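You operate a simulated robot arm through the tools that you are given. There is no shell and no other tool. Be economical: measure what you need, move in short steps, check, and stop when the job is done.

The job below is to be done with a simulated robot arm. You get a single attempt, and the scene is never put back.

Task
Lock the tall carton marked 15 H away in the cream cabinet.
Fine: shut the door and turn the black lock lever back.

Only the result counts: the job must be done as asked and must still hold three seconds after the hand-in. Knocking over, shifting, dropping, spilling or breaking anything else fails it.

Robot
A 6-joint arm with a two-finger parallel gripper on a trunk, on a base that drives. Base frame: it is fixed to the floor where the robot stands at the start and does not move with it; the origin is under the middle of the robot, x ahead of it, y to its left, z up. Lengths are in mm, angles in degrees, forces in N, time in s.
With the tool pointing down near the work surface it reaches from about 280 to 420 mm from the robot's upright axis, wherever it stands. Its first joint turns from -166.0 to 166.0 degrees. Places, roughly: black lock lever [500, 0, 1100]; cream cabinet door [400, 200, 1000]; shelf in the cream cabinet [600, 300, 1000]. Payload 4.1 kg.
Tool frame: the origin (TCP) lies between the finger pads and is the grasp point; the fingertips stand 23 mm ahead of it; z points along the fingers, y is the line along which they close. The gripper opens to 94 mm. The fingers are 38 mm wide and 10 mm thick; the gripper's body (54 by 96 mm) begins 39 mm behind the TCP.
Orientation is that of the tool frame in the base frame, as a unit quaternion [x, y, z, w]. With the fingers straight down and closing along the base's y, the tool's x points along the base's -x, its y along +y and its z along -z.

Tools
- The arm moves only by the tool drive_tool. Its argument "steps" is a list that holds one entry, the list of rows, each a list of 7 numbers: the shift along the tool's x, y, z in units of 25 mm (1.0 is 25 mm), then the turn, a rotation vector about the tool's x, y, z in units of 5 degrees (1.0 is 5 degrees), then the opening in per cent of the stroke, from 0 (shut) to 100 (fully open). In form: [[[dx, dy, dz, rx, ry, rz, claw], ...]]. A call has 1 to 12 rows; each row shifts and turns the commanded pose from where the row before left it, along the tool's axes as they then stand. A call with a number of a shift or a turn outside -1 to 1 is refused whole. Each row takes 0.2 s and may step no farther than 50 mm and 8.6 degrees from the row before; otherwise, or with a gripper value out of range, the whole call is refused. Where a pose cannot be reached the arm comes as near as it can. A force on the tool above 90 N (or 10 N above the force at the start of the call, whichever is more), or a blocked arm, ends the call early, and 0.2 s more pass. The fingers move at their own pace (about 45 mm/s each) and stop on an object; they squeeze with about 33 N. The grip force told is the motor's: it shows also when the fingers shut on nothing. Time passes only in rows, and 0.2 s behind the last, so rows that do not move let the fingers close. It gives the time, the measured TCP pose, the force on the tool (base axes), the opening and the grip force at its end, in the units of the frame above (readings bear some noise), and new pictures: "pictures" is both (left out), scene, wrist or none.
- Cameras (640 x 400 px; columns grow to the right, rows downward): "scene" is now at [10.5, 158.2, 1448]; the picture's right is [-0.18, -0.98, 0.00], its down [-0.85, 0.15, -0.50] and it looks along [0.49, -0.09, -0.87] (base axes); focal length 214 px, centre (320, 200). "wrist" rides on the gripper at [86, 16, -74] in the tool frame; the picture's right is [-0.18, 0.98, 0.00], its down [-0.58, -0.11, -0.81] and it looks along [-0.79, -0.15, 0.59] (tool axes); focal length 243 px, centre (320, 200). There is no depth. A picture from a camera that has moved, and an enlarged one, comes with that camera's place and axes in the base frame and with its lens. The place of the scene camera against the robot may be out by one fixed shift of up to 18 mm in any direction.
- slide_trunk(by): slides the trunk up (or, below 0, down) by that many mm; the arm and the scene camera ride with it, the base frame stays. It gives what a move gives, with no picture.
- drive_base(legs): drives the robot by 1 to 6 legs, each [ahead, turn to the left] in mm and degrees, along the robot's own axes; the way and the turn of a leg run together, so that a leg with both is an arc; at most 1500 mm and 180 degrees a leg. The arm and the cameras ride along, it lands a little off, and it stops where it bumps. It gives what a move gives, and a new picture of the scene camera.
- pan_tilt(pan, tilt): turns the head with the scene camera to pan (to the left, within 155 degrees either way) and tilt (down, from -29 to 69), counted from straight ahead of the robot. It gives what a move gives, and a new picture of the scene camera.
- inspect(camera, box): a new picture of the part [left, top, right, bottom] of that camera's present view, enlarged. It takes no simulated time.
- job_done(): hands the job in; it is judged then, once.

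Work in short steps. Places have to be worked out from the pictures, the camera data and where the tool is seen: move nearer, look again, correct. Check each grasp and each placing, and mend what went wrong. You have 120 turns and 170 pictures in all, those below and enlarged ones among them. Open the gripper and draw the arm clear of the work before you hand the job in, unless the task says otherwise; then end with one line.

The tools are called as a command line: name --argument value ..., lists and objects as JSON in quotes. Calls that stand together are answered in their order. drive_tool: Moves the arm, as the interface text tells. Its arguments: {"type":"object","properties":{"steps":{"type":"array"},"pictures":{"type":"string","enum":["both","scene","wrist","none"]}},"required":["steps"]} The other tools are called the same way: slide_trunk (by) slides the trunk up or down; drive_base (legs) drives the base; pan_tilt (pan, tilt) turns the head that bears the scene camera; inspect (camera, box) takes an enlarged picture of a part of a camera's view; job_done () hands the job in.

At the start:

```text
time_s: 0.0
eef_pos: [429.1, -6.6, 1149.3]
orientation: [0.0, 1.0, 0.0, 0.0]
contact_force: [0.1, -0.3, 0.1]
grip_width: 94.1
finger_force: 0.1
trunk travel left (down, up): [-425.0, 165.0]
robot x, y, heading: [-0.2, -0.8, -0.1]
head pan, tilt: [-10.1, 60.0]
```

scene: 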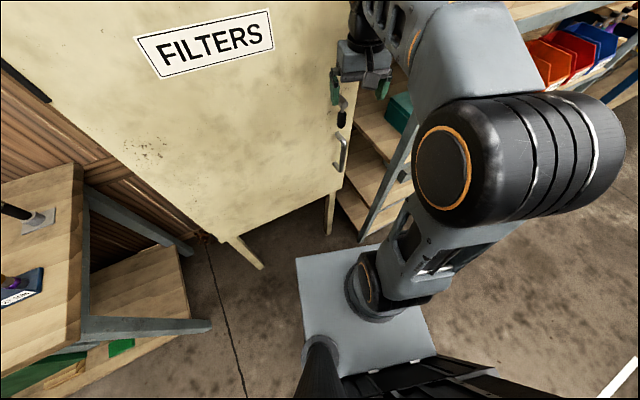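
wrist: 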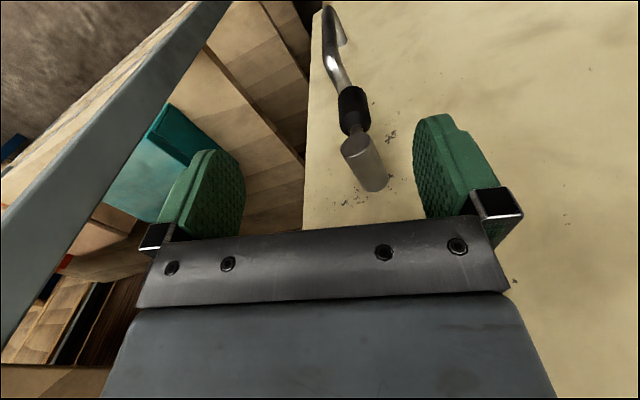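

The cream cabinet door, with handle and lever, is right ahead. I look around to find the carton.

pan_tilt --pan -50 --tilt 30

pan_tilt --pan 70 --tilt 35

pan_tilt --pan 10 --tilt 35

```text
time_s: 1.1
eef_pos: [429.5, -6.7, 1149.9]
orientation: [-0.001, 1.0, 0.0, 0.001]
contact_force: [0.1, 0.8, 0.5]
grip_width: 94.0
finger_force: 0.0
trunk travel left (down, up): [-425.0, 165.0]
robot x, y, heading: [-0.7, -2.1, 0.3]
head pan, tilt: [-50.0, 30.0]
camera scene: at [3.1, 100.7, 1490.0], right [-0.77, -0.64, 0.0], down [-0.32, 0.38, -0.87], along [0.56, -0.66, -0.5], focal length 214 px, centre (320, 200)
```

scene: 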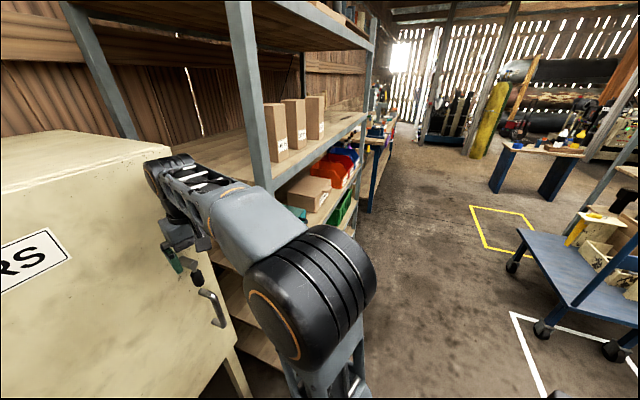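

```text
time_s: 3.1
eef_pos: [429.8, -6.2, 1150.6]
orientation: [0.0, 1.0, 0.001, 0.0]
contact_force: [-0.3, 0.0, 0.4]
grip_width: 94.1
finger_force: 0.0
trunk travel left (down, up): [-425.0, 165.0]
robot x, y, heading: [-2.2, -1.4, -0.1]
head pan, tilt: [70.0, 35.0]
camera scene: at [-25.0, 252.7, 1482.3], right [0.94, -0.34, 0.0], down [-0.2, -0.54, -0.82], along [0.28, 0.77, -0.57], focal length 214 px, centre (320, 200)
```

scene: 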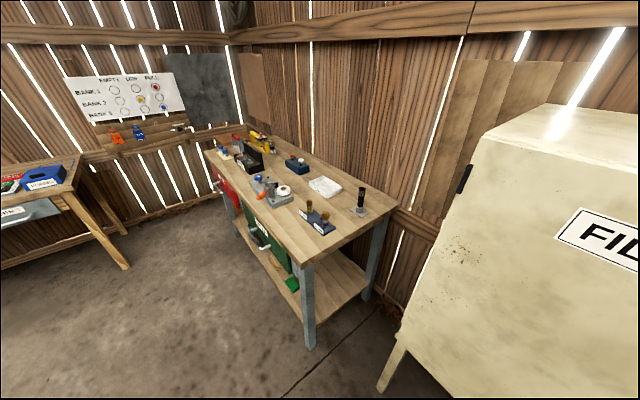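

```text
time_s: 4.4
eef_pos: [430.9, -6.4, 1149.6]
orientation: [0.0, 1.0, 0.0, 0.0]
contact_force: [-0.5, -0.3, 0.1]
grip_width: 94.0
finger_force: 0.0
trunk travel left (down, up): [-425.0, 165.0]
robot x, y, heading: [-2.9, 0.7, -0.1]
head pan, tilt: [10.0, 35.0]
camera scene: at [31.6, 185.3, 1482.3], right [0.17, -0.98, 0.0], down [-0.56, -0.1, -0.82], along [0.81, 0.14, -0.57], focal length 214 px, centre (320, 200)
```

scene: 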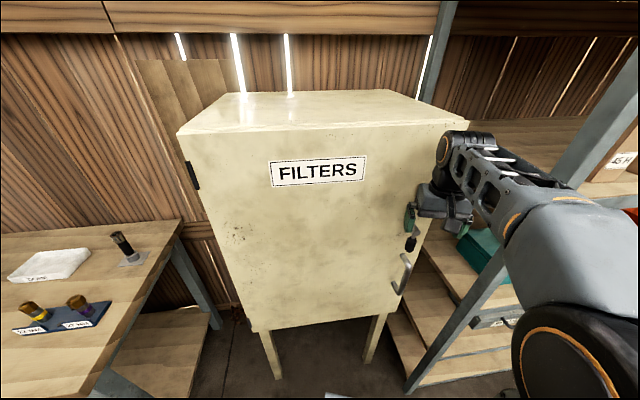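

Three cartons stand on the shelf on the right. I look at their labels.

pan_tilt --pan -40 --tilt 25

inspect --camera "scene" --box '[140, 60, 360, 200]'

```text
time_s: 5.5
eef_pos: [429.8, -8.1, 1150.3]
orientation: [0.0, 1.0, 0.0, 0.0]
contact_force: [0.1, -0.8, -0.1]
grip_width: 94.0
finger_force: 0.0
trunk travel left (down, up): [-425.0, 165.0]
robot x, y, heading: [1.5, -4.3, -0.2]
head pan, tilt: [-40.0, 25.0]
camera scene: at [15.5, 110.8, 1498.0], right [-0.64, -0.77, 0.0], down [-0.32, 0.27, -0.91], along [0.69, -0.58, -0.42], focal length 214 px, centre (320, 200)
```

scene: 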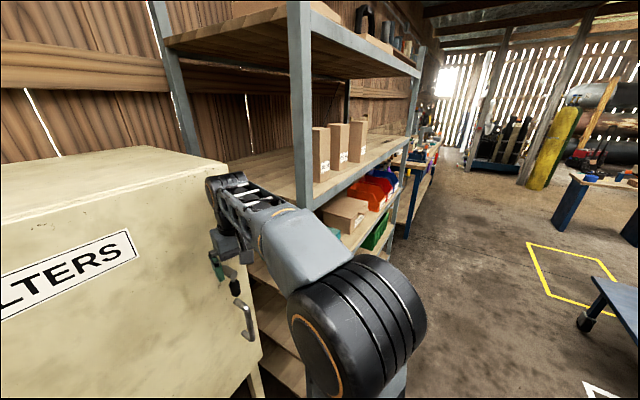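

```text
2.86 times, centred on (250, 130) of scene
camera zoom: at [15.5, 110.8, 1498.0], right [-0.64, -0.77, 0.0], down [-0.32, 0.27, -0.91], along [0.69, -0.58, -0.42], focal length 613 px, centre (520, 400)
```

zoom: 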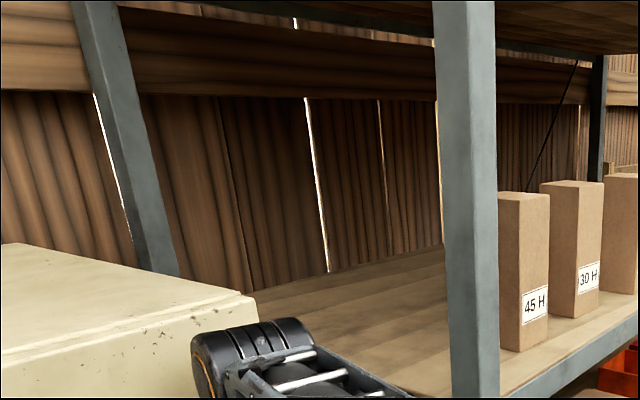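

inspect --camera "scene" --box '[300, 105, 400, 195]'

inspect --camera "scene" --box '[180, 220, 280, 360]'

```text
4.44 times, centred on (350, 150) of scene
camera zoom: at [15.5, 110.8, 1498.0], right [-0.64, -0.77, 0.0], down [-0.32, 0.27, -0.91], along [0.69, -0.58, -0.42], focal length 953 px, centre (187, 422)
```

zoom: 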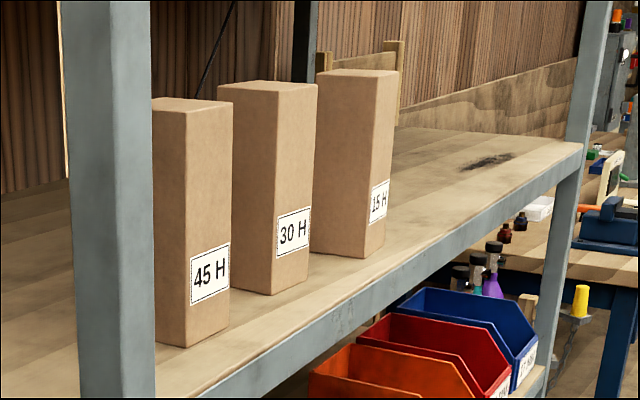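

```text
2.86 times, centred on (230, 290) of scene
camera zoom: at [15.5, 110.8, 1498.0], right [-0.64, -0.77, 0.0], down [-0.32, 0.27, -0.91], along [0.69, -0.58, -0.42], focal length 613 px, centre (577, -57)
```

zoom: 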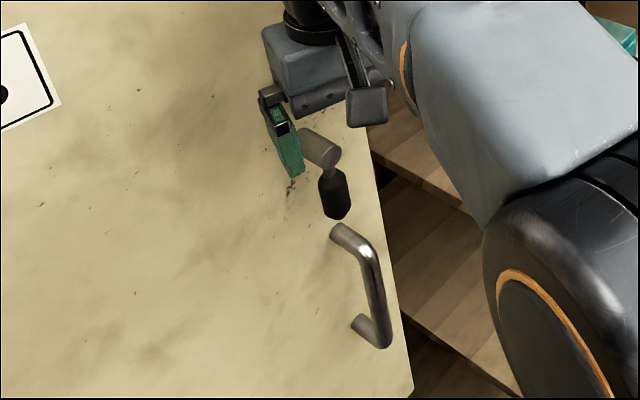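

The wanted carton is the rightmost one, 15 H. The cabinet looks turned by about 15°, with the hinge on its left. I back off slightly, turn square to the door, and look again.

drive_base --legs '[[-200, 0], [0, 15]]'

pan_tilt --pan 0 --tilt 40

```text
time_s: 8.0
eef_pos: [218.2, 106.5, 1150.4]
orientation: [-0.132, 0.991, 0.0, 0.001]
contact_force: [1.0, 0.1, 0.2]
grip_width: 93.9
finger_force: 0.0
trunk travel left (down, up): [-425.0, 165.0]
robot x, y, heading: [-198.0, 2.9, 15.2]
head pan, tilt: [-40.0, 25.0]
camera scene: at [-211.7, 109.8, 1498.1], right [-0.42, -0.91, 0.0], down [-0.38, 0.18, -0.91], along [0.82, -0.38, -0.42], focal length 214 px, centre (320, 200)
```

scene: 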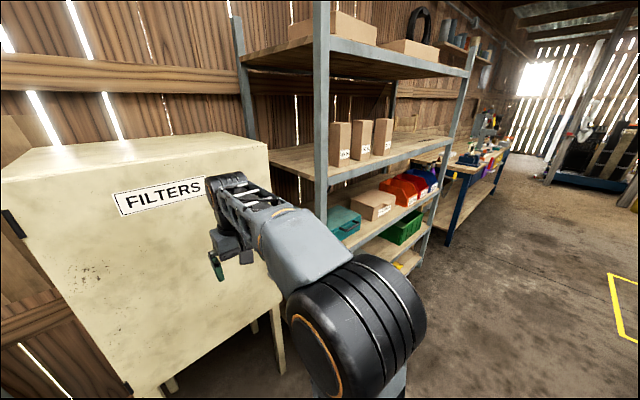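

```text
time_s: 9.1
eef_pos: [217.4, 106.2, 1150.2]
orientation: [-0.133, 0.991, 0.001, -0.001]
contact_force: [-0.5, 0.0, -1.0]
grip_width: 93.9
finger_force: 0.1
trunk travel left (down, up): [-425.0, 165.0]
robot x, y, heading: [-197.6, 3.1, 15.4]
head pan, tilt: [0.0, 40.0]
camera scene: at [-213.2, 170.6, 1474.8], right [0.26, -0.97, 0.0], down [-0.62, -0.17, -0.77], along [0.74, 0.2, -0.64], focal length 214 px, centre (320, 200)
```

scene: 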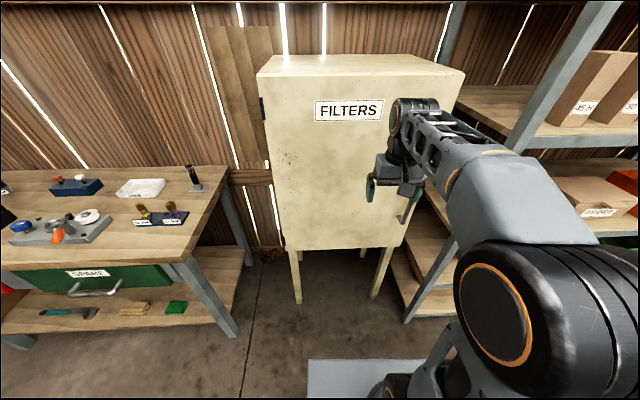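

The robot now faces the door roughly squarely. I pitch the tool up towards pointing forward.

drive_tool --steps '[[[0, 0, 0, 0, -1, 0, 100], [0, 0, 0, 0, -1, 0, 100], [0, 0, 0, 0, -1, 0, 100], [0, 0, 0, 0, -1, 0, 100], [0, 0, 0, 0, -1, 0, 100], [0, 0, 0, 0, -1, 0, 100], [0, 0, 0, 0, -1, 0, 100], [0, 0, 0, 0, -1, 0, 100], [0, 0, 0, 0, -1, 0, 100]]]' --pictures "none"

drive_tool --steps '[[[0, 0, 0, 0, -1, 0, 100], [0, 0, 0, 0, -1, 0, 100], [0, 0, 0, 0, -1, 0, 100], [0, 0, 0, 0, -1, 0, 100], [0, 0, 0, 0, -1, 0, 100], [0, 0, 0, 0, -1, 0, 100], [0, 0, 0, 0, -1, 0, 100], [0, 0, 0, 0, -1, 0, 100], [0, 0, 0, 0, -1, 0, 100]]]'

```text
time_s: 11.1
eef_pos: [217.5, 104.8, 1149.9]
orientation: [-0.123, 0.915, 0.051, 0.38]
contact_force: [0.2, -0.5, -1.0]
grip_width: 94.0
finger_force: 0.2
trunk travel left (down, up): [-425.0, 165.0]
robot x, y, heading: [-196.7, -5.9, 15.3]
head pan, tilt: [0.0, 40.0]
```

```text
time_s: 13.1
eef_pos: [221.2, 102.5, 1150.3]
orientation: [-0.089, 0.722, 0.077, 0.682]
contact_force: [-0.1, -0.9, -0.3]
grip_width: 94.0
finger_force: 0.0
out of reach, approached as far as the arm can: row 6
trunk travel left (down, up): [-425.0, 165.0]
robot x, y, heading: [-197.0, 0.0, 15.2]
head pan, tilt: [0.0, 40.0]
camera scene: at [-213.1, 170.7, 1474.7], right [0.26, -0.97, 0.0], down [-0.62, -0.17, -0.77], along [0.74, 0.2, -0.64], focal length 214 px, centre (320, 200)
camera wrist: at [140.3, 97.1, 1068.0], right [-0.22, 0.96, 0.17], down [-0.73, -0.28, 0.63], along [0.65, 0.01, 0.76], focal length 243 px, centre (320, 200)
```

scene: 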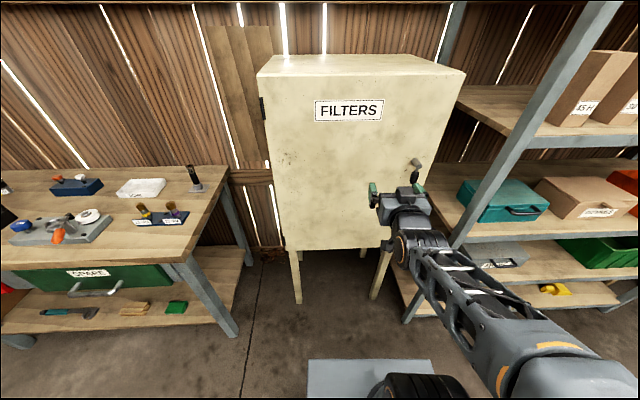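
wrist: 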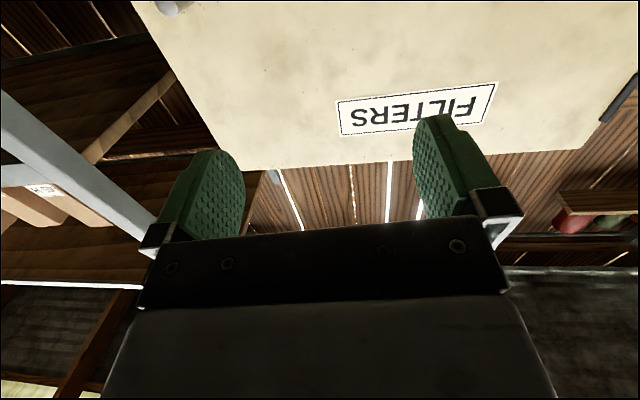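

The tool points forward now, and the lever sits behind the gripper in the picture. I move the hand left to uncover the lever and handle.

drive_tool --steps '[[[0, 1, 0, 0, 0, 0, 100], [0, 1, 0, 0, 0, 0, 100], [0, 1, 0, 0, 0, 0, 100], [0, 1, 0, 0, 0, 0, 100], [0, 1, 0, 0, 0, 0, 100]]]' --pictures "wrist"

inspect --camera "scene" --box '[340, 130, 460, 260]'

```text
time_s: 14.3
eef_pos: [190.2, 222.3, 1147.9]
orientation: [-0.089, 0.722, 0.076, 0.682]
contact_force: [0.4, 0.5, -0.6]
grip_width: 93.9
finger_force: 0.1
trunk travel left (down, up): [-425.0, 165.0]
robot x, y, heading: [-198.3, 1.4, 15.2]
head pan, tilt: [0.0, 40.0]
camera wrist: at [109.1, 218.7, 1065.4], right [-0.22, 0.96, 0.17], down [-0.73, -0.28, 0.63], along [0.65, 0.01, 0.76], focal length 243 px, centre (320, 200)
```

wrist: 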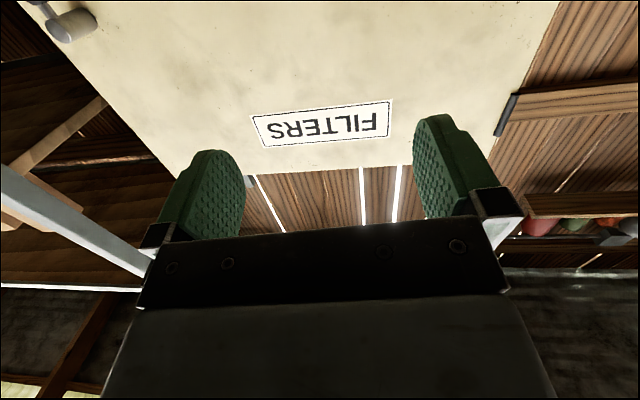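

```text
3.08 times, centred on (400, 195) of scene
camera zoom: at [-213.3, 170.8, 1474.7], right [0.26, -0.97, 0.0], down [-0.62, -0.17, -0.77], along [0.74, 0.2, -0.64], focal length 660 px, centre (74, 215)
```

zoom: 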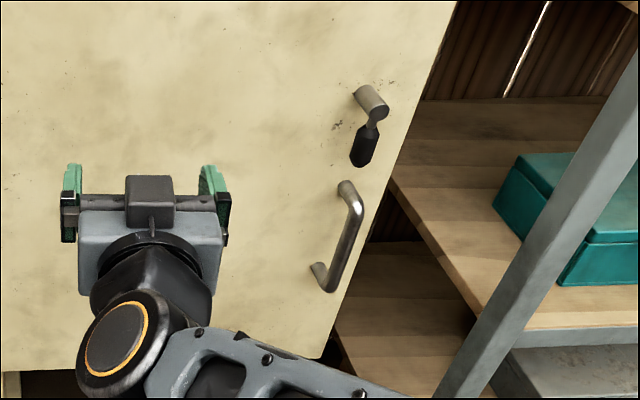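

The lever stub is roughly at (515, 0, 1100). I move the hand right and down so the wrist camera sees the lever better.

drive_tool --steps '[[[0.5, -1, 0, 0, 0, 0, 100], [0.5, -1, 0, 0, 0, 0, 100], [0.5, -1, 0, 0, 0, 0, 100], [0.5, -1, 0, 0, 0, 0, 100], [0.5, -1, 0, 0, 0, 0, 100], [0.5, -1, 0, 0, 0, 0, 100], [0.5, -1, 0, 0, 0, 0, 100], [0.5, -1, 0, 0, 0, 0, 100]]]'

```text
time_s: 16.1
eef_pos: [270.2, 40.9, 1076.8]
orientation: [-0.089, 0.722, 0.077, 0.682]
contact_force: [0.8, 0.4, 0.3]
grip_width: 93.9
finger_force: 0.0
out of reach, approached as far as the arm can: row 2, 3, 4, 5, 6
trunk travel left (down, up): [-425.0, 165.0]
robot x, y, heading: [-195.8, 3.1, 15.2]
head pan, tilt: [0.0, 40.0]
camera scene: at [-213.2, 170.6, 1474.8], right [0.26, -0.97, 0.0], down [-0.62, -0.17, -0.77], along [0.74, 0.2, -0.64], focal length 214 px, centre (320, 200)
camera wrist: at [189.3, 36.8, 993.3], right [-0.22, 0.96, 0.17], down [-0.73, -0.28, 0.63], along [0.65, 0.01, 0.76], focal length 243 px, centre (320, 200)
```

scene: 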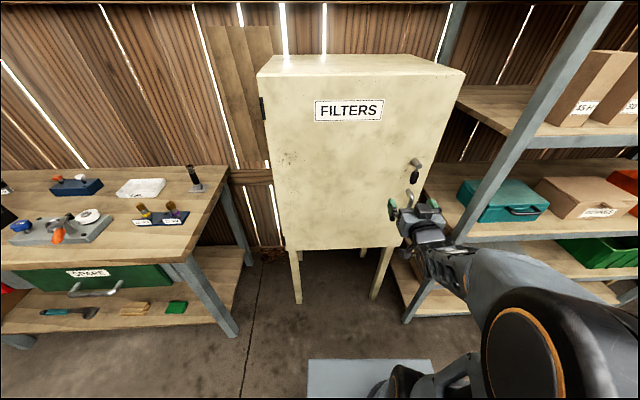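
wrist: 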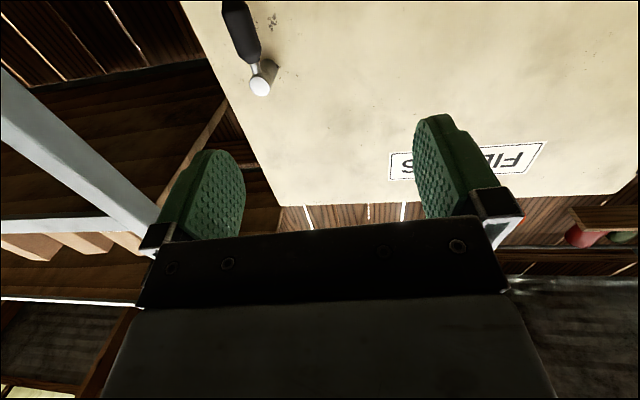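

By combining wrist views I put the stub end at about (450, 14, 1100), the door behind it at x≈505, and the grip centre near (457, 14, 1057). I shift the base about 75 mm right so the hand lines up with the lever.

drive_base --legs '[[0, -60], [85, 0], [0, 58.6]]'

inspect --camera "wrist" --box '[0, 0, 640, 400]'

```text
time_s: 22.4
eef_pos: [332.4, -31.1, 1076.6]
orientation: [-0.079, 0.724, 0.067, 0.682]
contact_force: [0.2, -0.1, 0.0]
grip_width: 93.9
finger_force: 0.1
trunk travel left (down, up): [-425.0, 165.0]
robot x, y, heading: [-139.7, -58.0, 13.4]
head pan, tilt: [0.0, 40.0]
camera scene: at [-148.1, 111.0, 1474.7], right [0.23, -0.97, 0.0], down [-0.62, -0.15, -0.77], along [0.74, 0.18, -0.64], focal length 214 px, centre (320, 200)
```

scene: 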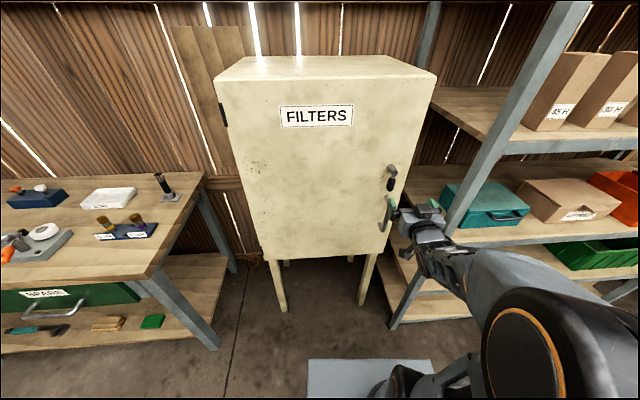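

```text
1.00 times, centred on (320, 200) of wrist
camera zoom: at [250.5, -34.0, 993.4], right [-0.19, 0.97, 0.17], down [-0.73, -0.26, 0.63], along [0.65, -0.01, 0.76], focal length 243 px, centre (320, 200)
```

zoom: 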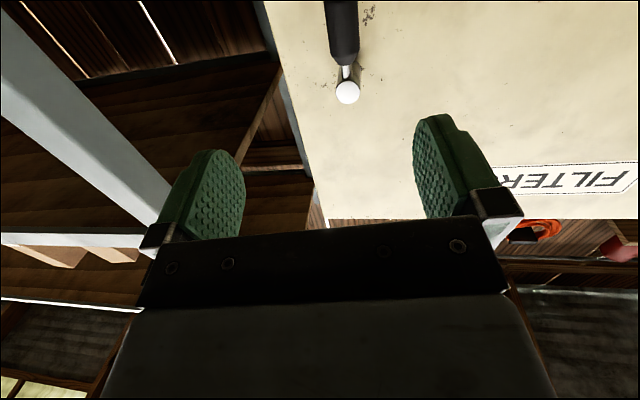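

Stub end confirmed near (450, 11, 1099). I line up laterally and approach in two stages with the fingers open.

drive_tool --steps '[[[0.46, 0.75, 0, 0, 0, 0, 100], [0, 0, 1, 0, -0.5, 0, 100], [0, 0, 1, 0, 0, 0, 100], [0, 0, 0.6, 0, 0, 0, 100]]]'

```text
time_s: 23.4
eef_pos: [399.0, -1.4, 1065.5]
orientation: [-0.076, 0.708, 0.068, 0.699]
contact_force: [0.3, 1.2, 0.4]
grip_width: 94.0
finger_force: 0.0
out of reach, approached as far as the arm can: row 1
trunk travel left (down, up): [-425.0, 165.0]
robot x, y, heading: [-134.7, -62.3, 13.6]
head pan, tilt: [0.0, 40.0]
camera scene: at [-148.0, 111.0, 1474.7], right [0.23, -0.97, 0.0], down [-0.62, -0.15, -0.77], along [0.74, 0.18, -0.64], focal length 214 px, centre (320, 200)
camera wrist: at [322.1, -2.4, 979.1], right [-0.2, 0.96, 0.17], down [-0.76, -0.26, 0.59], along [0.62, -0.01, 0.79], focal length 243 px, centre (320, 200)
```

scene: 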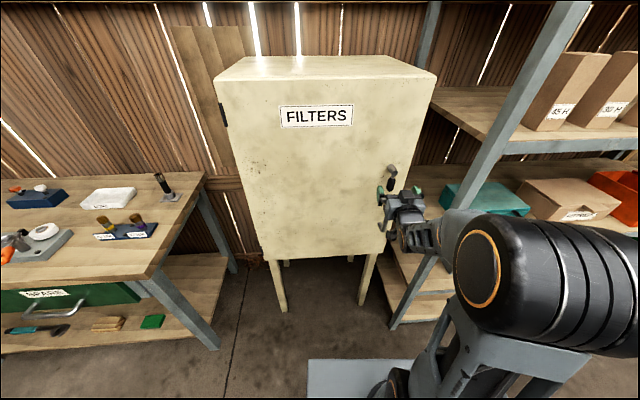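
wrist: 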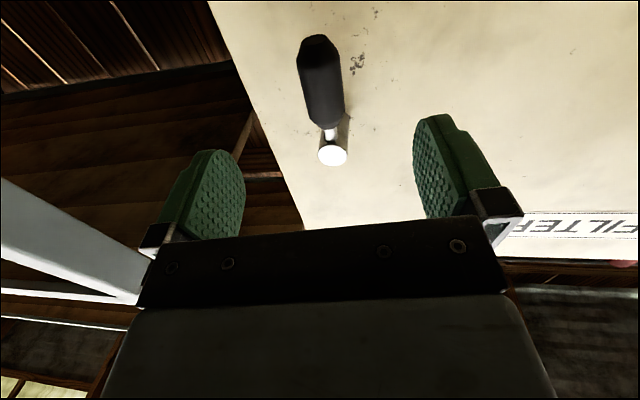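

Grip centre reads about (456, 13, 1050), well between the fingers. I go in 58 mm, 14 mm lower, and close.

drive_tool --steps '[[[0.56, 0.1, 0.8, 0, 0, 0, 100], [0, 0, 0.8, 0, 0, 0, 100], [0, 0, 0.7, 0, 0, 0, 100], [0, 0, 0, 0, 0, 0, 100]]]'

```text
time_s: 24.4
eef_pos: [454.4, 12.6, 1050.3]
orientation: [-0.077, 0.708, 0.068, 0.698]
contact_force: [0.8, 0.0, 0.1]
grip_width: 94.2
finger_force: 0.2
trunk travel left (down, up): [-425.0, 165.0]
robot x, y, heading: [-138.5, -61.6, 13.5]
head pan, tilt: [0.0, 40.0]
camera scene: at [-147.9, 111.0, 1474.7], right [0.23, -0.97, 0.0], down [-0.62, -0.15, -0.77], along [0.74, 0.18, -0.64], focal length 214 px, centre (320, 200)
camera wrist: at [377.6, 12.0, 964.2], right [-0.2, 0.96, 0.17], down [-0.76, -0.26, 0.59], along [0.62, -0.01, 0.79], focal length 243 px, centre (320, 200)
```

scene: 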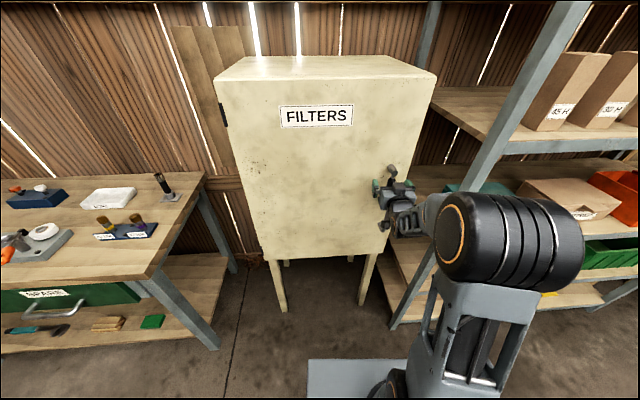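
wrist: 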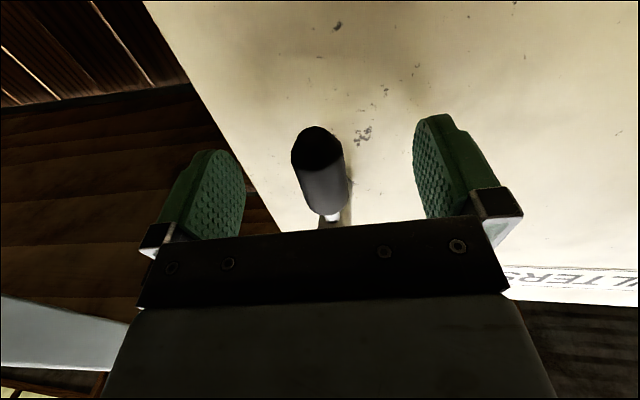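

The grip is between the fingers. I close.

drive_tool --steps '[[[0, 0, 0, 0, 0, 0, 0], [0, 0, 0, 0, 0, 0, 0], [0, 0, 0, 0, 0, 0, 0], [0, 0, 0, 0, 0, 0, 0], [0, 0, 0, 0, 0, 0, 0]]]' --pictures "wrist"

```text
time_s: 25.6
eef_pos: [455.0, 12.6, 1050.9]
orientation: [-0.077, 0.708, 0.069, 0.699]
contact_force: [-0.2, 0.5, -0.6]
grip_width: 23.8
finger_force: 42.1
trunk travel left (down, up): [-425.0, 165.0]
robot x, y, heading: [-138.2, -61.1, 13.5]
head pan, tilt: [0.0, 40.0]
camera wrist: at [377.2, 12.0, 964.1], right [-0.2, 0.96, 0.17], down [-0.76, -0.26, 0.59], along [0.62, -0.01, 0.78], focal length 243 px, centre (320, 200)
```

wrist: 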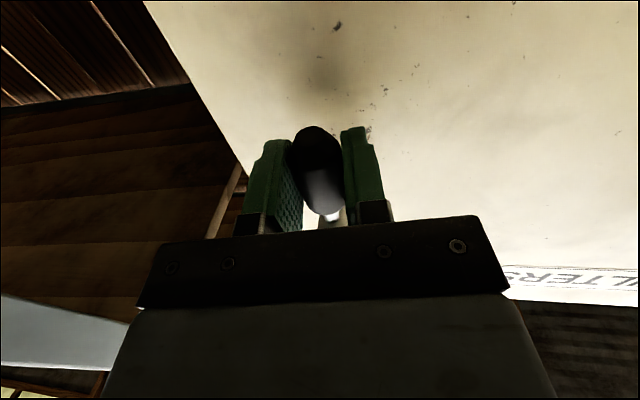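

Held firmly. I test-turn the lever to the left by 15° about its pivot, watching the force.

drive_tool --steps '[[[-0.008, 0.174, 0, 0, 0, 1, 0], [-0.008, 0.174, 0, 0, 0, 1, 0], [-0.008, 0.174, 0, 0, 0, 1, 0], [0, 0, 0, 0, 0, 0, 0]]]' --pictures "wrist"

```text
time_s: 26.6
eef_pos: [453.5, 14.0, 1052.6]
orientation: [0.024, 0.711, 0.158, 0.685]
contact_force: [13.0, -52.0, 7.7]
grip_width: 30.9
finger_force: 44.2
trunk travel left (down, up): [-425.0, 165.0]
robot x, y, heading: [-138.0, -61.9, 13.1]
head pan, tilt: [0.0, 40.0]
camera wrist: at [372.9, 36.8, 974.0], right [-0.17, 0.89, 0.43], down [-0.74, -0.4, 0.54], along [0.66, -0.23, 0.72], focal length 243 px, centre (320, 200)
```

wrist: 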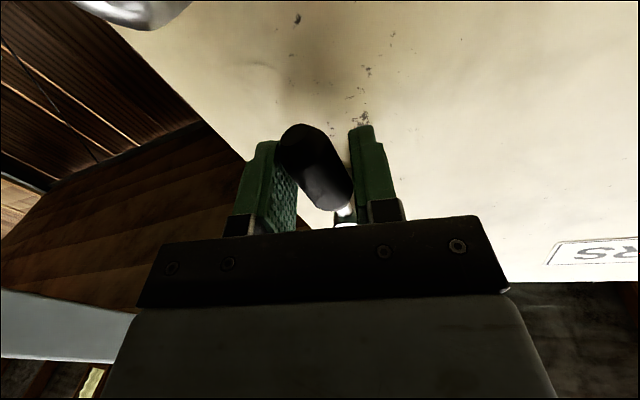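

It's blocked to the left (52 N and no motion). I return and turn to the right.

drive_tool --steps '[[[-0.008, -0.174, 0, 0, 0, -1, 0], [-0.008, -0.174, 0, 0, 0, -1, 0], [-0.008, -0.174, 0, 0, 0, -1, 0], [0, 0, 0, 0, 0, 0, 0], [-0.008, -0.174, 0, 0, 0, -1, 0], [-0.008, -0.174, 0, 0, 0, -1, 0], [-0.008, -0.174, 0, 0, 0, -1, 0], [0, 0, 0, 0, 0, 0, 0]]]' --pictures "wrist"

```text
time_s: 28.4
eef_pos: [456.9, 0.3, 1052.5]
orientation: [-0.169, 0.693, -0.023, 0.701]
contact_force: [-0.7, -1.4, -3.2]
grip_width: 23.4
finger_force: 45.1
trunk travel left (down, up): [-425.0, 165.0]
robot x, y, heading: [-136.6, -59.9, 13.6]
head pan, tilt: [0.0, 40.0]
camera wrist: at [384.4, -23.2, 964.7], right [-0.21, 0.97, -0.09], down [-0.79, -0.11, 0.6], along [0.58, 0.19, 0.79], focal length 243 px, centre (320, 200)
```

wrist: 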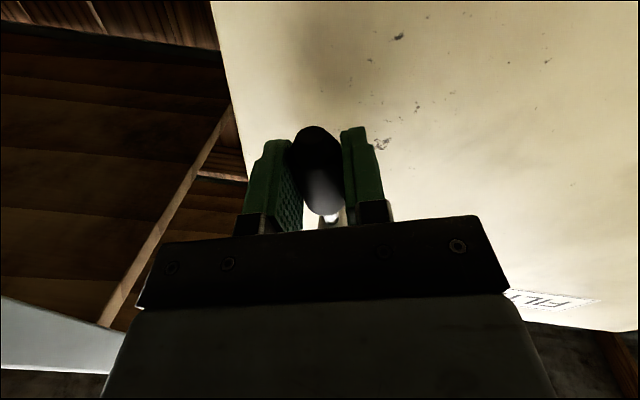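

It turns freely to the right. I continue.

drive_tool --steps '[[[-0.008, -0.174, 0, 0, 0, -1, 0], [-0.008, -0.174, 0, 0, 0, -1, 0], [-0.008, -0.174, 0, 0, 0, -1, 0], [-0.008, -0.174, 0, 0, 0, -1, 0], [-0.008, -0.174, 0, 0, 0, -1, 0], [-0.008, -0.174, 0, 0, 0, -1, 0], [0, 0, 0, 0, 0, 0, 0]]]' --pictures "none"

drive_tool --steps '[[[-0.008, -0.174, 0, 0, 0, -1, 0], [-0.008, -0.174, 0, 0, 0, -1, 0], [-0.008, -0.174, 0, 0, 0, -1, 0], [-0.008, -0.174, 0, 0, 0, -1, 0], [-0.008, -0.174, 0, 0, 0, -1, 0], [-0.008, -0.174, 0, 0, 0, -1, 0], [0, 0, 0, 0, 0, 0, 0]]]'

```text
time_s: 30.0
eef_pos: [462.7, -20.7, 1067.0]
orientation: [-0.343, 0.625, -0.204, 0.671]
contact_force: [-1.4, 0.7, -5.2]
grip_width: 23.5
finger_force: 45.0
trunk travel left (down, up): [-425.0, 165.0]
robot x, y, heading: [-141.1, -63.0, 13.3]
head pan, tilt: [0.0, 40.0]
```

```text
time_s: 31.6
eef_pos: [464.7, -33.2, 1088.1]
orientation: [-0.492, 0.515, -0.372, 0.595]
contact_force: [0.5, 0.2, -2.2]
grip_width: 23.7
finger_force: 45.1
trunk travel left (down, up): [-425.0, 165.0]
robot x, y, heading: [-141.7, -62.3, 13.6]
head pan, tilt: [0.0, 40.0]
camera scene: at [-147.6, 110.8, 1474.8], right [0.23, -0.97, 0.0], down [-0.63, -0.15, -0.77], along [0.74, 0.18, -0.64], focal length 214 px, centre (320, 200)
camera wrist: at [407.9, -127.6, 1051.2], right [-0.1, 0.41, -0.91], down [-0.89, 0.36, 0.26], along [0.43, 0.84, 0.33], focal length 243 px, centre (320, 200)
```

scene: 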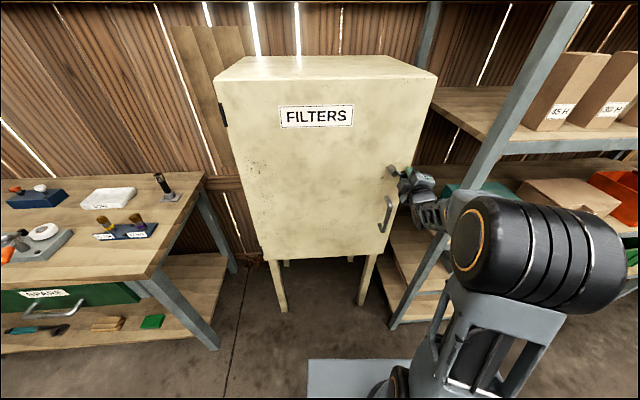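
wrist: 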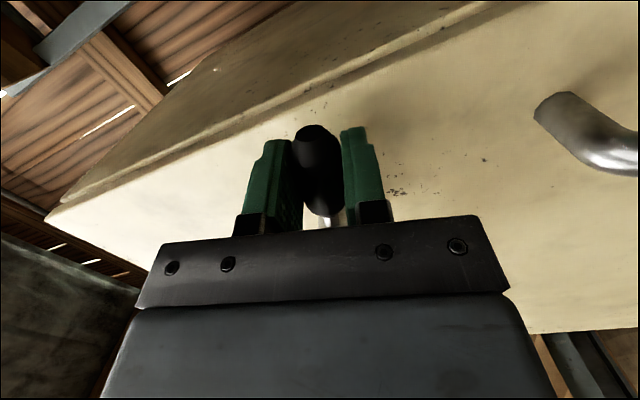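

About 75° turned. I continue until the stop is felt.

drive_tool --steps '[[[-0.008, -0.174, 0, 0, 0, -1, 0], [-0.008, -0.174, 0, 0, 0, -1, 0], [-0.008, -0.174, 0, 0, 0, -1, 0], [0, 0, 0, 0, 0, 0, 0]]]' --pictures "none"

drive_tool --steps '[[[-0.008, -0.174, 0, 0, 0, -1, 0], [-0.008, -0.174, 0, 0, 0, -1, 0], [0, 0, 0, 0, 0, 0, 0]]]'

```text
time_s: 32.6
eef_pos: [465.6, -35.2, 1099.7]
orientation: [0.555, -0.447, 0.445, -0.542]
contact_force: [0.3, -0.1, 0.1]
grip_width: 23.7
finger_force: 44.8
trunk travel left (down, up): [-425.0, 165.0]
robot x, y, heading: [-140.2, -62.0, 13.6]
head pan, tilt: [0.0, 40.0]
```

```text
time_s: 33.4
eef_pos: [466.3, -33.3, 1102.0]
orientation: [0.596, -0.401, 0.487, -0.497]
contact_force: [-2.6, 3.3, -36.5]
grip_width: 28.6
finger_force: 45.1
trunk travel left (down, up): [-425.0, 165.0]
robot x, y, heading: [-138.4, -62.8, 13.6]
head pan, tilt: [0.0, 40.0]
camera scene: at [-144.9, 111.1, 1474.2], right [0.23, -0.97, 0.0], down [-0.63, -0.15, -0.76], along [0.74, 0.18, -0.64], focal length 214 px, centre (320, 200)
camera wrist: at [411.7, -135.2, 1102.8], right [-0.03, 0.0, -1.0], down [-0.91, 0.41, 0.03], along [0.41, 0.91, -0.02], focal length 243 px, centre (320, 200)
```

scene: 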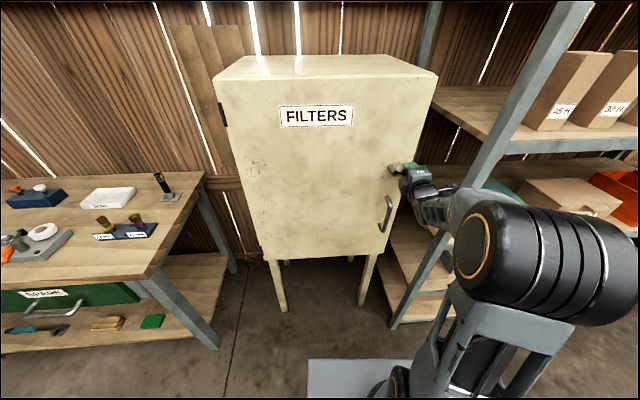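
wrist: 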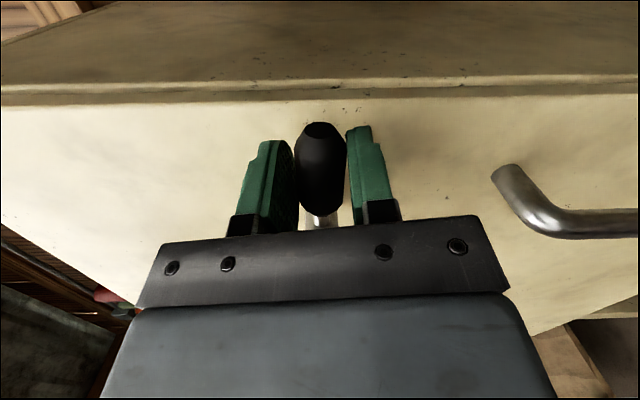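

The stop is at 90°, so the lever is unlocked and points right. I ease off the overtravel and then pull the door open a little by the held lever.

drive_tool --steps '[[[-0.008, 0.174, 0, 0, 0, 1, 0], [-0.008, 0.174, 0, 0, 0, 1, 0], [0, 0, 0, 0, 0, 0, 0], [-0.04, 0, -0.48, 0, 0.25, 0, 0], [-0.04, 0, -0.48, 0, 0.25, 0, 0], [-0.04, 0, -0.48, 0, 0.25, 0, 0], [0, 0, 0, 0, 0, 0, 0]]]'

```text
time_s: 35.0
eef_pos: [431.6, -42.5, 1100.1]
orientation: [0.539, -0.467, 0.463, -0.527]
contact_force: [5.0, -20.2, -11.5]
grip_width: 23.5
finger_force: 45.4
trunk travel left (down, up): [-425.0, 165.0]
robot x, y, heading: [-139.7, -60.9, 13.3]
head pan, tilt: [0.0, 40.0]
camera scene: at [-145.7, 107.5, 1475.2], right [0.23, -0.97, 0.0], down [-0.63, -0.15, -0.77], along [0.74, 0.18, -0.64], focal length 214 px, centre (320, 200)
camera wrist: at [368.5, -138.6, 1085.2], right [-0.04, 0.17, -0.98], down [-0.88, 0.47, 0.12], along [0.48, 0.87, 0.13], focal length 243 px, centre (320, 200)
```

scene: 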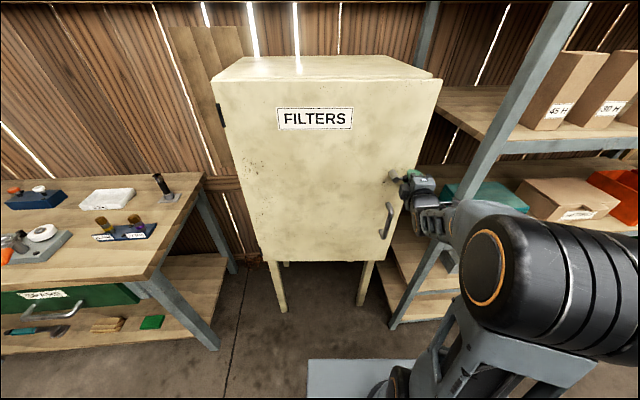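
wrist: 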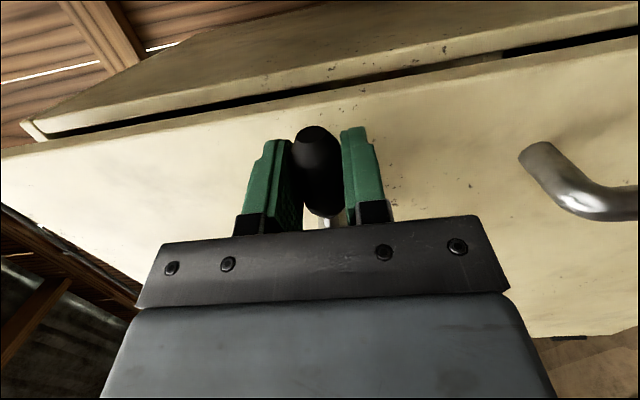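

The door is opening. A sideways load shows, so I drop the lateral component and pull on.

drive_tool --steps '[[[0.05, 0, -0.48, 0, 0.25, 0, 0], [0.03, 0.03, -0.48, 0, 0.25, 0, 0], [0, 0, -0.48, 0, 0.25, 0, 0], [0, 0, -0.48, 0, 0.25, 0, 0], [0, 0, 0, 0, 0, 0, 0]]]' --pictures "none"

```text
time_s: 36.2
eef_pos: [383.4, -47.2, 1100.2]
orientation: [0.519, -0.487, 0.486, -0.507]
contact_force: [1.2, -16.8, -11.7]
grip_width: 23.7
finger_force: 45.3
trunk travel left (down, up): [-425.0, 165.0]
robot x, y, heading: [-139.0, -60.7, 13.9]
head pan, tilt: [0.0, 40.0]
```

drive_tool --steps '[[[0.08, 0.05, -0.48, 0, 0.25, 0, 0], [0.03, 0, -0.48, 0, 0.25, 0, 0], [0, 0, -0.48, 0, 0.25, 0, 0], [0, 0, -0.48, 0, 0.25, 0, 0], [0, 0, -0.48, 0, 0.25, 0, 0], [0, 0, -0.48, 0, 0.25, 0, 0], [0, 0, 0, 0, 0, 0, 0]]]'

```text
time_s: 37.8
eef_pos: [326.3, -47.3, 1100.4]
orientation: [-0.492, 0.522, -0.515, 0.468]
contact_force: [-2.2, 5.4, -42.8]
grip_width: 23.7
finger_force: 45.0
out of reach, approached as far as the arm can: row 5, 6
trunk travel left (down, up): [-425.0, 165.0]
robot x, y, heading: [-139.6, -60.9, 13.5]
head pan, tilt: [0.0, 40.0]
camera scene: at [-145.2, 111.4, 1474.2], right [0.23, -0.97, 0.0], down [-0.63, -0.15, -0.76], along [0.74, 0.18, -0.64], focal length 214 px, centre (320, 200)
camera wrist: at [244.5, -128.5, 1087.8], right [-0.02, 0.17, -0.99], down [-0.76, 0.64, 0.12], along [0.66, 0.75, 0.12], focal length 243 px, centre (320, 200)
```

scene: 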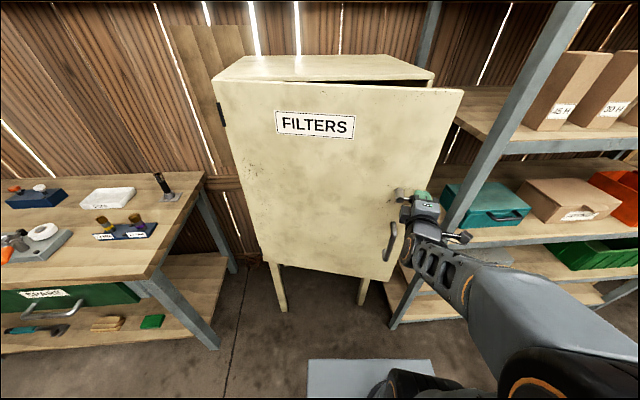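
wrist: 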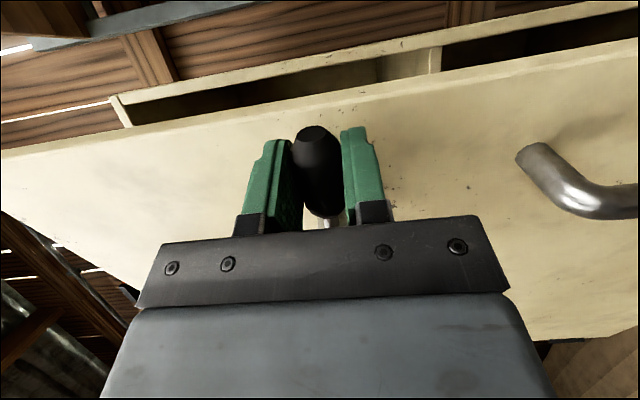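

The arm can't retract further and the door is about 15° open. I release the lever and back the base off, then I'll hook the door from behind its edge.

drive_tool --steps '[[[0, 0, 0, 0, 0, 0, 100], [0, 0, 0, 0, 0, 0, 100], [0, 0, 0, 0, 0, 0, 100], [0, 0, 0, 0, 0, 0, 100], [0, 0, 0, 0, 0, 0, 100]]]' --pictures "none"

drive_base --legs '[[-130, 0]]'

```text
time_s: 39.0
eef_pos: [324.9, -48.1, 1108.2]
orientation: [0.487, -0.519, 0.519, -0.473]
contact_force: [-0.1, -0.9, 0.2]
grip_width: 93.9
finger_force: 0.0
trunk travel left (down, up): [-425.0, 165.0]
robot x, y, heading: [-137.3, -59.9, 13.4]
head pan, tilt: [0.0, 40.0]
```

```text
time_s: 40.3
eef_pos: [198.1, -79.5, 1108.4]
orientation: [0.486, -0.52, 0.52, -0.472]
contact_force: [-0.3, -0.1, 0.1]
grip_width: 94.0
finger_force: 0.1
trunk travel left (down, up): [-425.0, 165.0]
robot x, y, heading: [-269.5, -89.2, 13.6]
head pan, tilt: [0.0, 40.0]
camera scene: at [-275.9, 81.6, 1474.7], right [0.24, -0.97, 0.0], down [-0.62, -0.15, -0.77], along [0.74, 0.18, -0.64], focal length 214 px, centre (320, 200)
```

scene: 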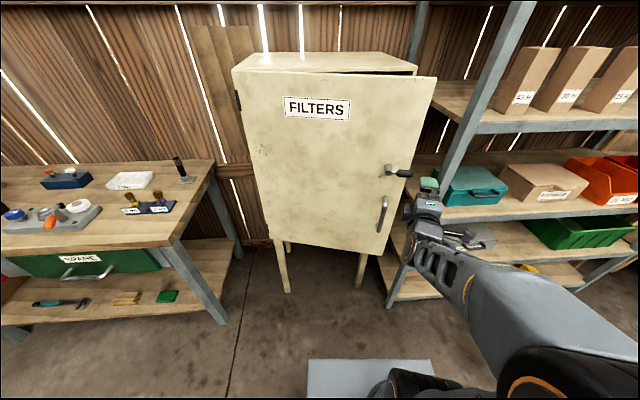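

The door stays ajar, with its edge near (372, -58). I roll the hand back with the camera down, close it, then drive round to the right so the hand can reach behind the door edge.

drive_tool --steps '[[[0, 0, 0, 0, 0, 1, 0], [0, 0, 0, 0, 0, 1, 0], [0, 0, 0, 0, 0, 1, 0], [0, 0, 0, 0, 0, 1, 0], [0, 0, 0, 0, 0, 1, 0], [0, 0, 0, 0, 0, 1, 0], [0, 0, 0, 0, 0, 1, 0], [0, 0, 0, 0, 0, 1, 0], [0, 0, 0, 0, 0, 1, 0]]]' --pictures "none"

drive_tool --steps '[[[0, 0, 0, 0, 0, 1, 0], [0, 0, 0, 0, 0, 1, 0], [0, 0, 0, 0, 0, 1, 0], [0, 0, 0, 0, 0, 1, 0], [0, 0, 0, 0, 0, 1, 0], [0, 0, 0, 0, 0, 1, 0], [0, 0, 0, 0, 0, 1, 0], [0, 0, 0, 0, 0, 1, 0], [0, 0, 0, 0, 0, 1, 0]]]' --pictures "none"

drive_base --legs '[[0, 112.3], [-573, 0], [0, -57.9]]'

```text
time_s: 42.3
eef_pos: [197.8, -78.8, 1106.9]
orientation: [-0.25, 0.666, -0.299, 0.636]
contact_force: [0.1, -0.7, 0.6]
grip_width: 0.0
finger_force: 33.1
trunk travel left (down, up): [-425.0, 165.0]
robot x, y, heading: [-264.3, -88.7, 13.4]
head pan, tilt: [0.0, 40.0]
```

```text
time_s: 44.3
eef_pos: [197.4, -80.8, 1108.1]
orientation: [0.024, 0.711, -0.032, 0.702]
contact_force: [-0.3, -0.2, 0.6]
grip_width: 0.0
finger_force: 32.6
trunk travel left (down, up): [-425.0, 165.0]
robot x, y, heading: [-268.4, -87.5, 14.1]
head pan, tilt: [0.0, 40.0]
```

```text
time_s: 54.8
eef_pos: [333.0, -169.5, 1107.2]
orientation: [-0.305, 0.643, 0.292, 0.639]
contact_force: [0.0, -0.7, 0.9]
grip_width: 0.0
finger_force: 32.6
trunk travel left (down, up): [-425.0, 165.0]
robot x, y, heading: [75.5, -554.0, 68.3]
head pan, tilt: [0.0, 40.0]
camera scene: at [-68.2, -465.2, 1474.7], right [0.93, -0.37, 0.0], down [-0.24, -0.6, -0.77], along [0.28, 0.71, -0.64], focal length 214 px, centre (320, 200)
```

scene: 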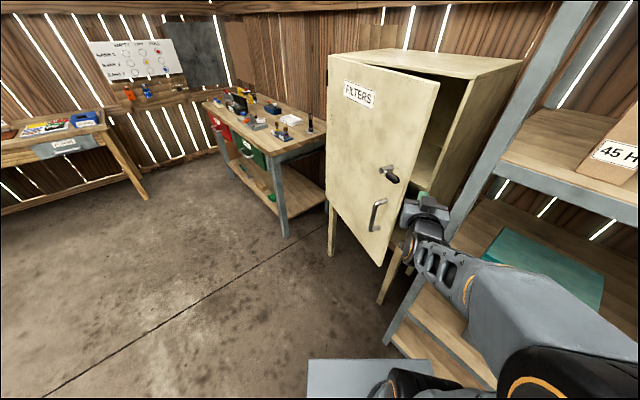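

Arrived as planned. I check the wrist view before inserting the hand.

inspect --camera "wrist" --box '[0, 0, 640, 400]'

inspect --camera "scene" --box '[320, 130, 520, 270]'

```text
1.00 times, centred on (320, 200) of wrist
camera zoom: at [272.6, -217.9, 1021.4], right [-0.75, 0.63, 0.17], down [-0.44, -0.68, 0.59], along [0.49, 0.37, 0.79], focal length 243 px, centre (320, 200)
```

zoom: 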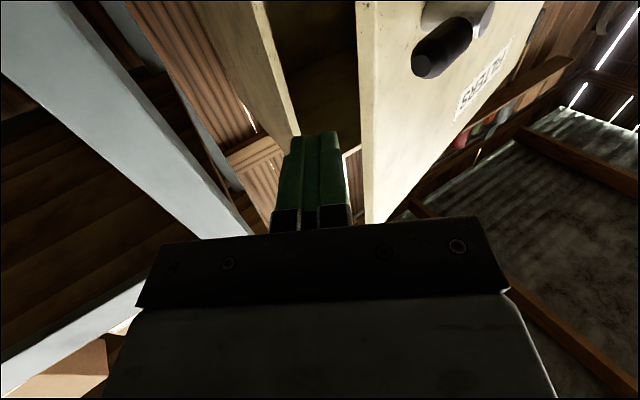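

```text
2.86 times, centred on (420, 200) of scene
camera zoom: at [-68.2, -465.2, 1474.7], right [0.93, -0.37, 0.0], down [-0.24, -0.6, -0.77], along [0.28, 0.71, -0.64], focal length 613 px, centre (34, 200)
```

zoom: 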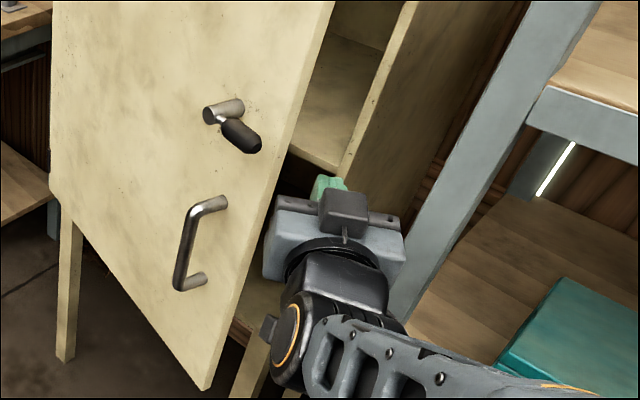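

The gap is clear. I insert the closed fingers 95 mm along the tool axis.

drive_tool --steps '[[[0, 0, 1, 0, 0, 0, 0], [0, 0, 1, 0, 0, 0, 0], [0, 0, 1, 0, 0, 0, 0], [0, 0, 0.8, 0, 0, 0, 0], [0, 0, 0, 0, 0, 0, 0]]]'

```text
time_s: 56.0
eef_pos: [393.3, -96.2, 1106.9]
orientation: [-0.305, 0.643, 0.293, 0.639]
contact_force: [-0.1, 0.3, 0.1]
grip_width: 0.0
finger_force: 33.3
trunk travel left (down, up): [-425.0, 165.0]
robot x, y, heading: [71.1, -552.9, 68.4]
head pan, tilt: [0.0, 40.0]
camera scene: at [-68.1, -465.0, 1474.7], right [0.93, -0.37, 0.0], down [-0.24, -0.6, -0.77], along [0.28, 0.71, -0.64], focal length 214 px, centre (320, 200)
camera wrist: at [333.8, -145.2, 1020.7], right [-0.75, 0.63, 0.17], down [-0.44, -0.68, 0.59], along [0.49, 0.37, 0.79], focal length 243 px, centre (320, 200)
```

scene: 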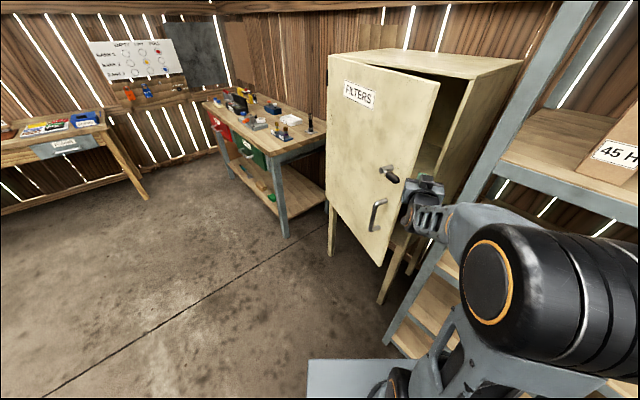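
wrist: 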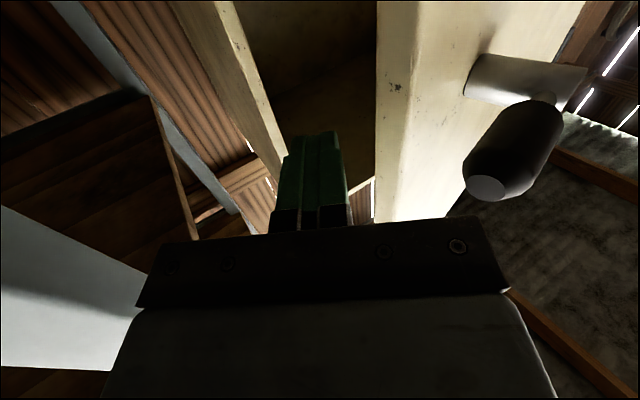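

The lever is at the same height as the hand and in the way, so I raise the trunk 90 mm.

slide_trunk --by 90

drive_tool --steps '[[[0, 0, 0.8, 0, 0, 0, 0], [0, 0, 0.8, 0, 0, 0, 0], [0, 0, 0, 0, 0, 0, 0]]]'

```text
time_s: 57.3
eef_pos: [393.6, -96.2, 1197.1]
orientation: [-0.306, 0.642, 0.294, 0.638]
contact_force: [0.0, -0.8, 0.2]
grip_width: 0.0
finger_force: 33.4
trunk travel left (down, up): [-515.0, 75.0]
robot x, y, heading: [75.4, -557.9, 68.3]
head pan, tilt: [0.0, 40.0]
```

```text
time_s: 58.1
eef_pos: [419.4, -66.6, 1196.5]
orientation: [-0.306, 0.642, 0.294, 0.639]
contact_force: [0.4, -0.6, 0.4]
grip_width: 0.4
finger_force: 32.4
trunk travel left (down, up): [-515.0, 75.0]
robot x, y, heading: [69.8, -551.4, 68.4]
head pan, tilt: [0.0, 40.0]
camera scene: at [-68.2, -465.2, 1564.7], right [0.93, -0.37, 0.0], down [-0.24, -0.6, -0.77], along [0.28, 0.71, -0.64], focal length 214 px, centre (320, 200)
camera wrist: at [359.3, -114.7, 1110.6], right [-0.75, 0.63, 0.17], down [-0.44, -0.68, 0.59], along [0.49, 0.37, 0.79], focal length 243 px, centre (320, 200)
```

scene: 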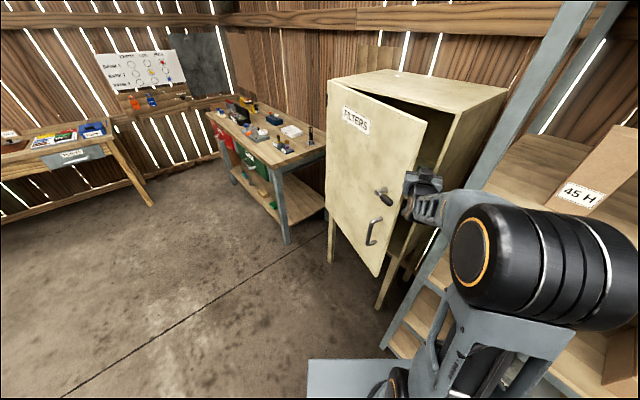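
wrist: 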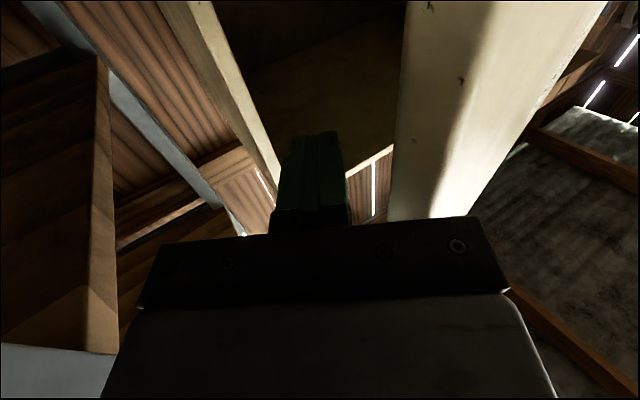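

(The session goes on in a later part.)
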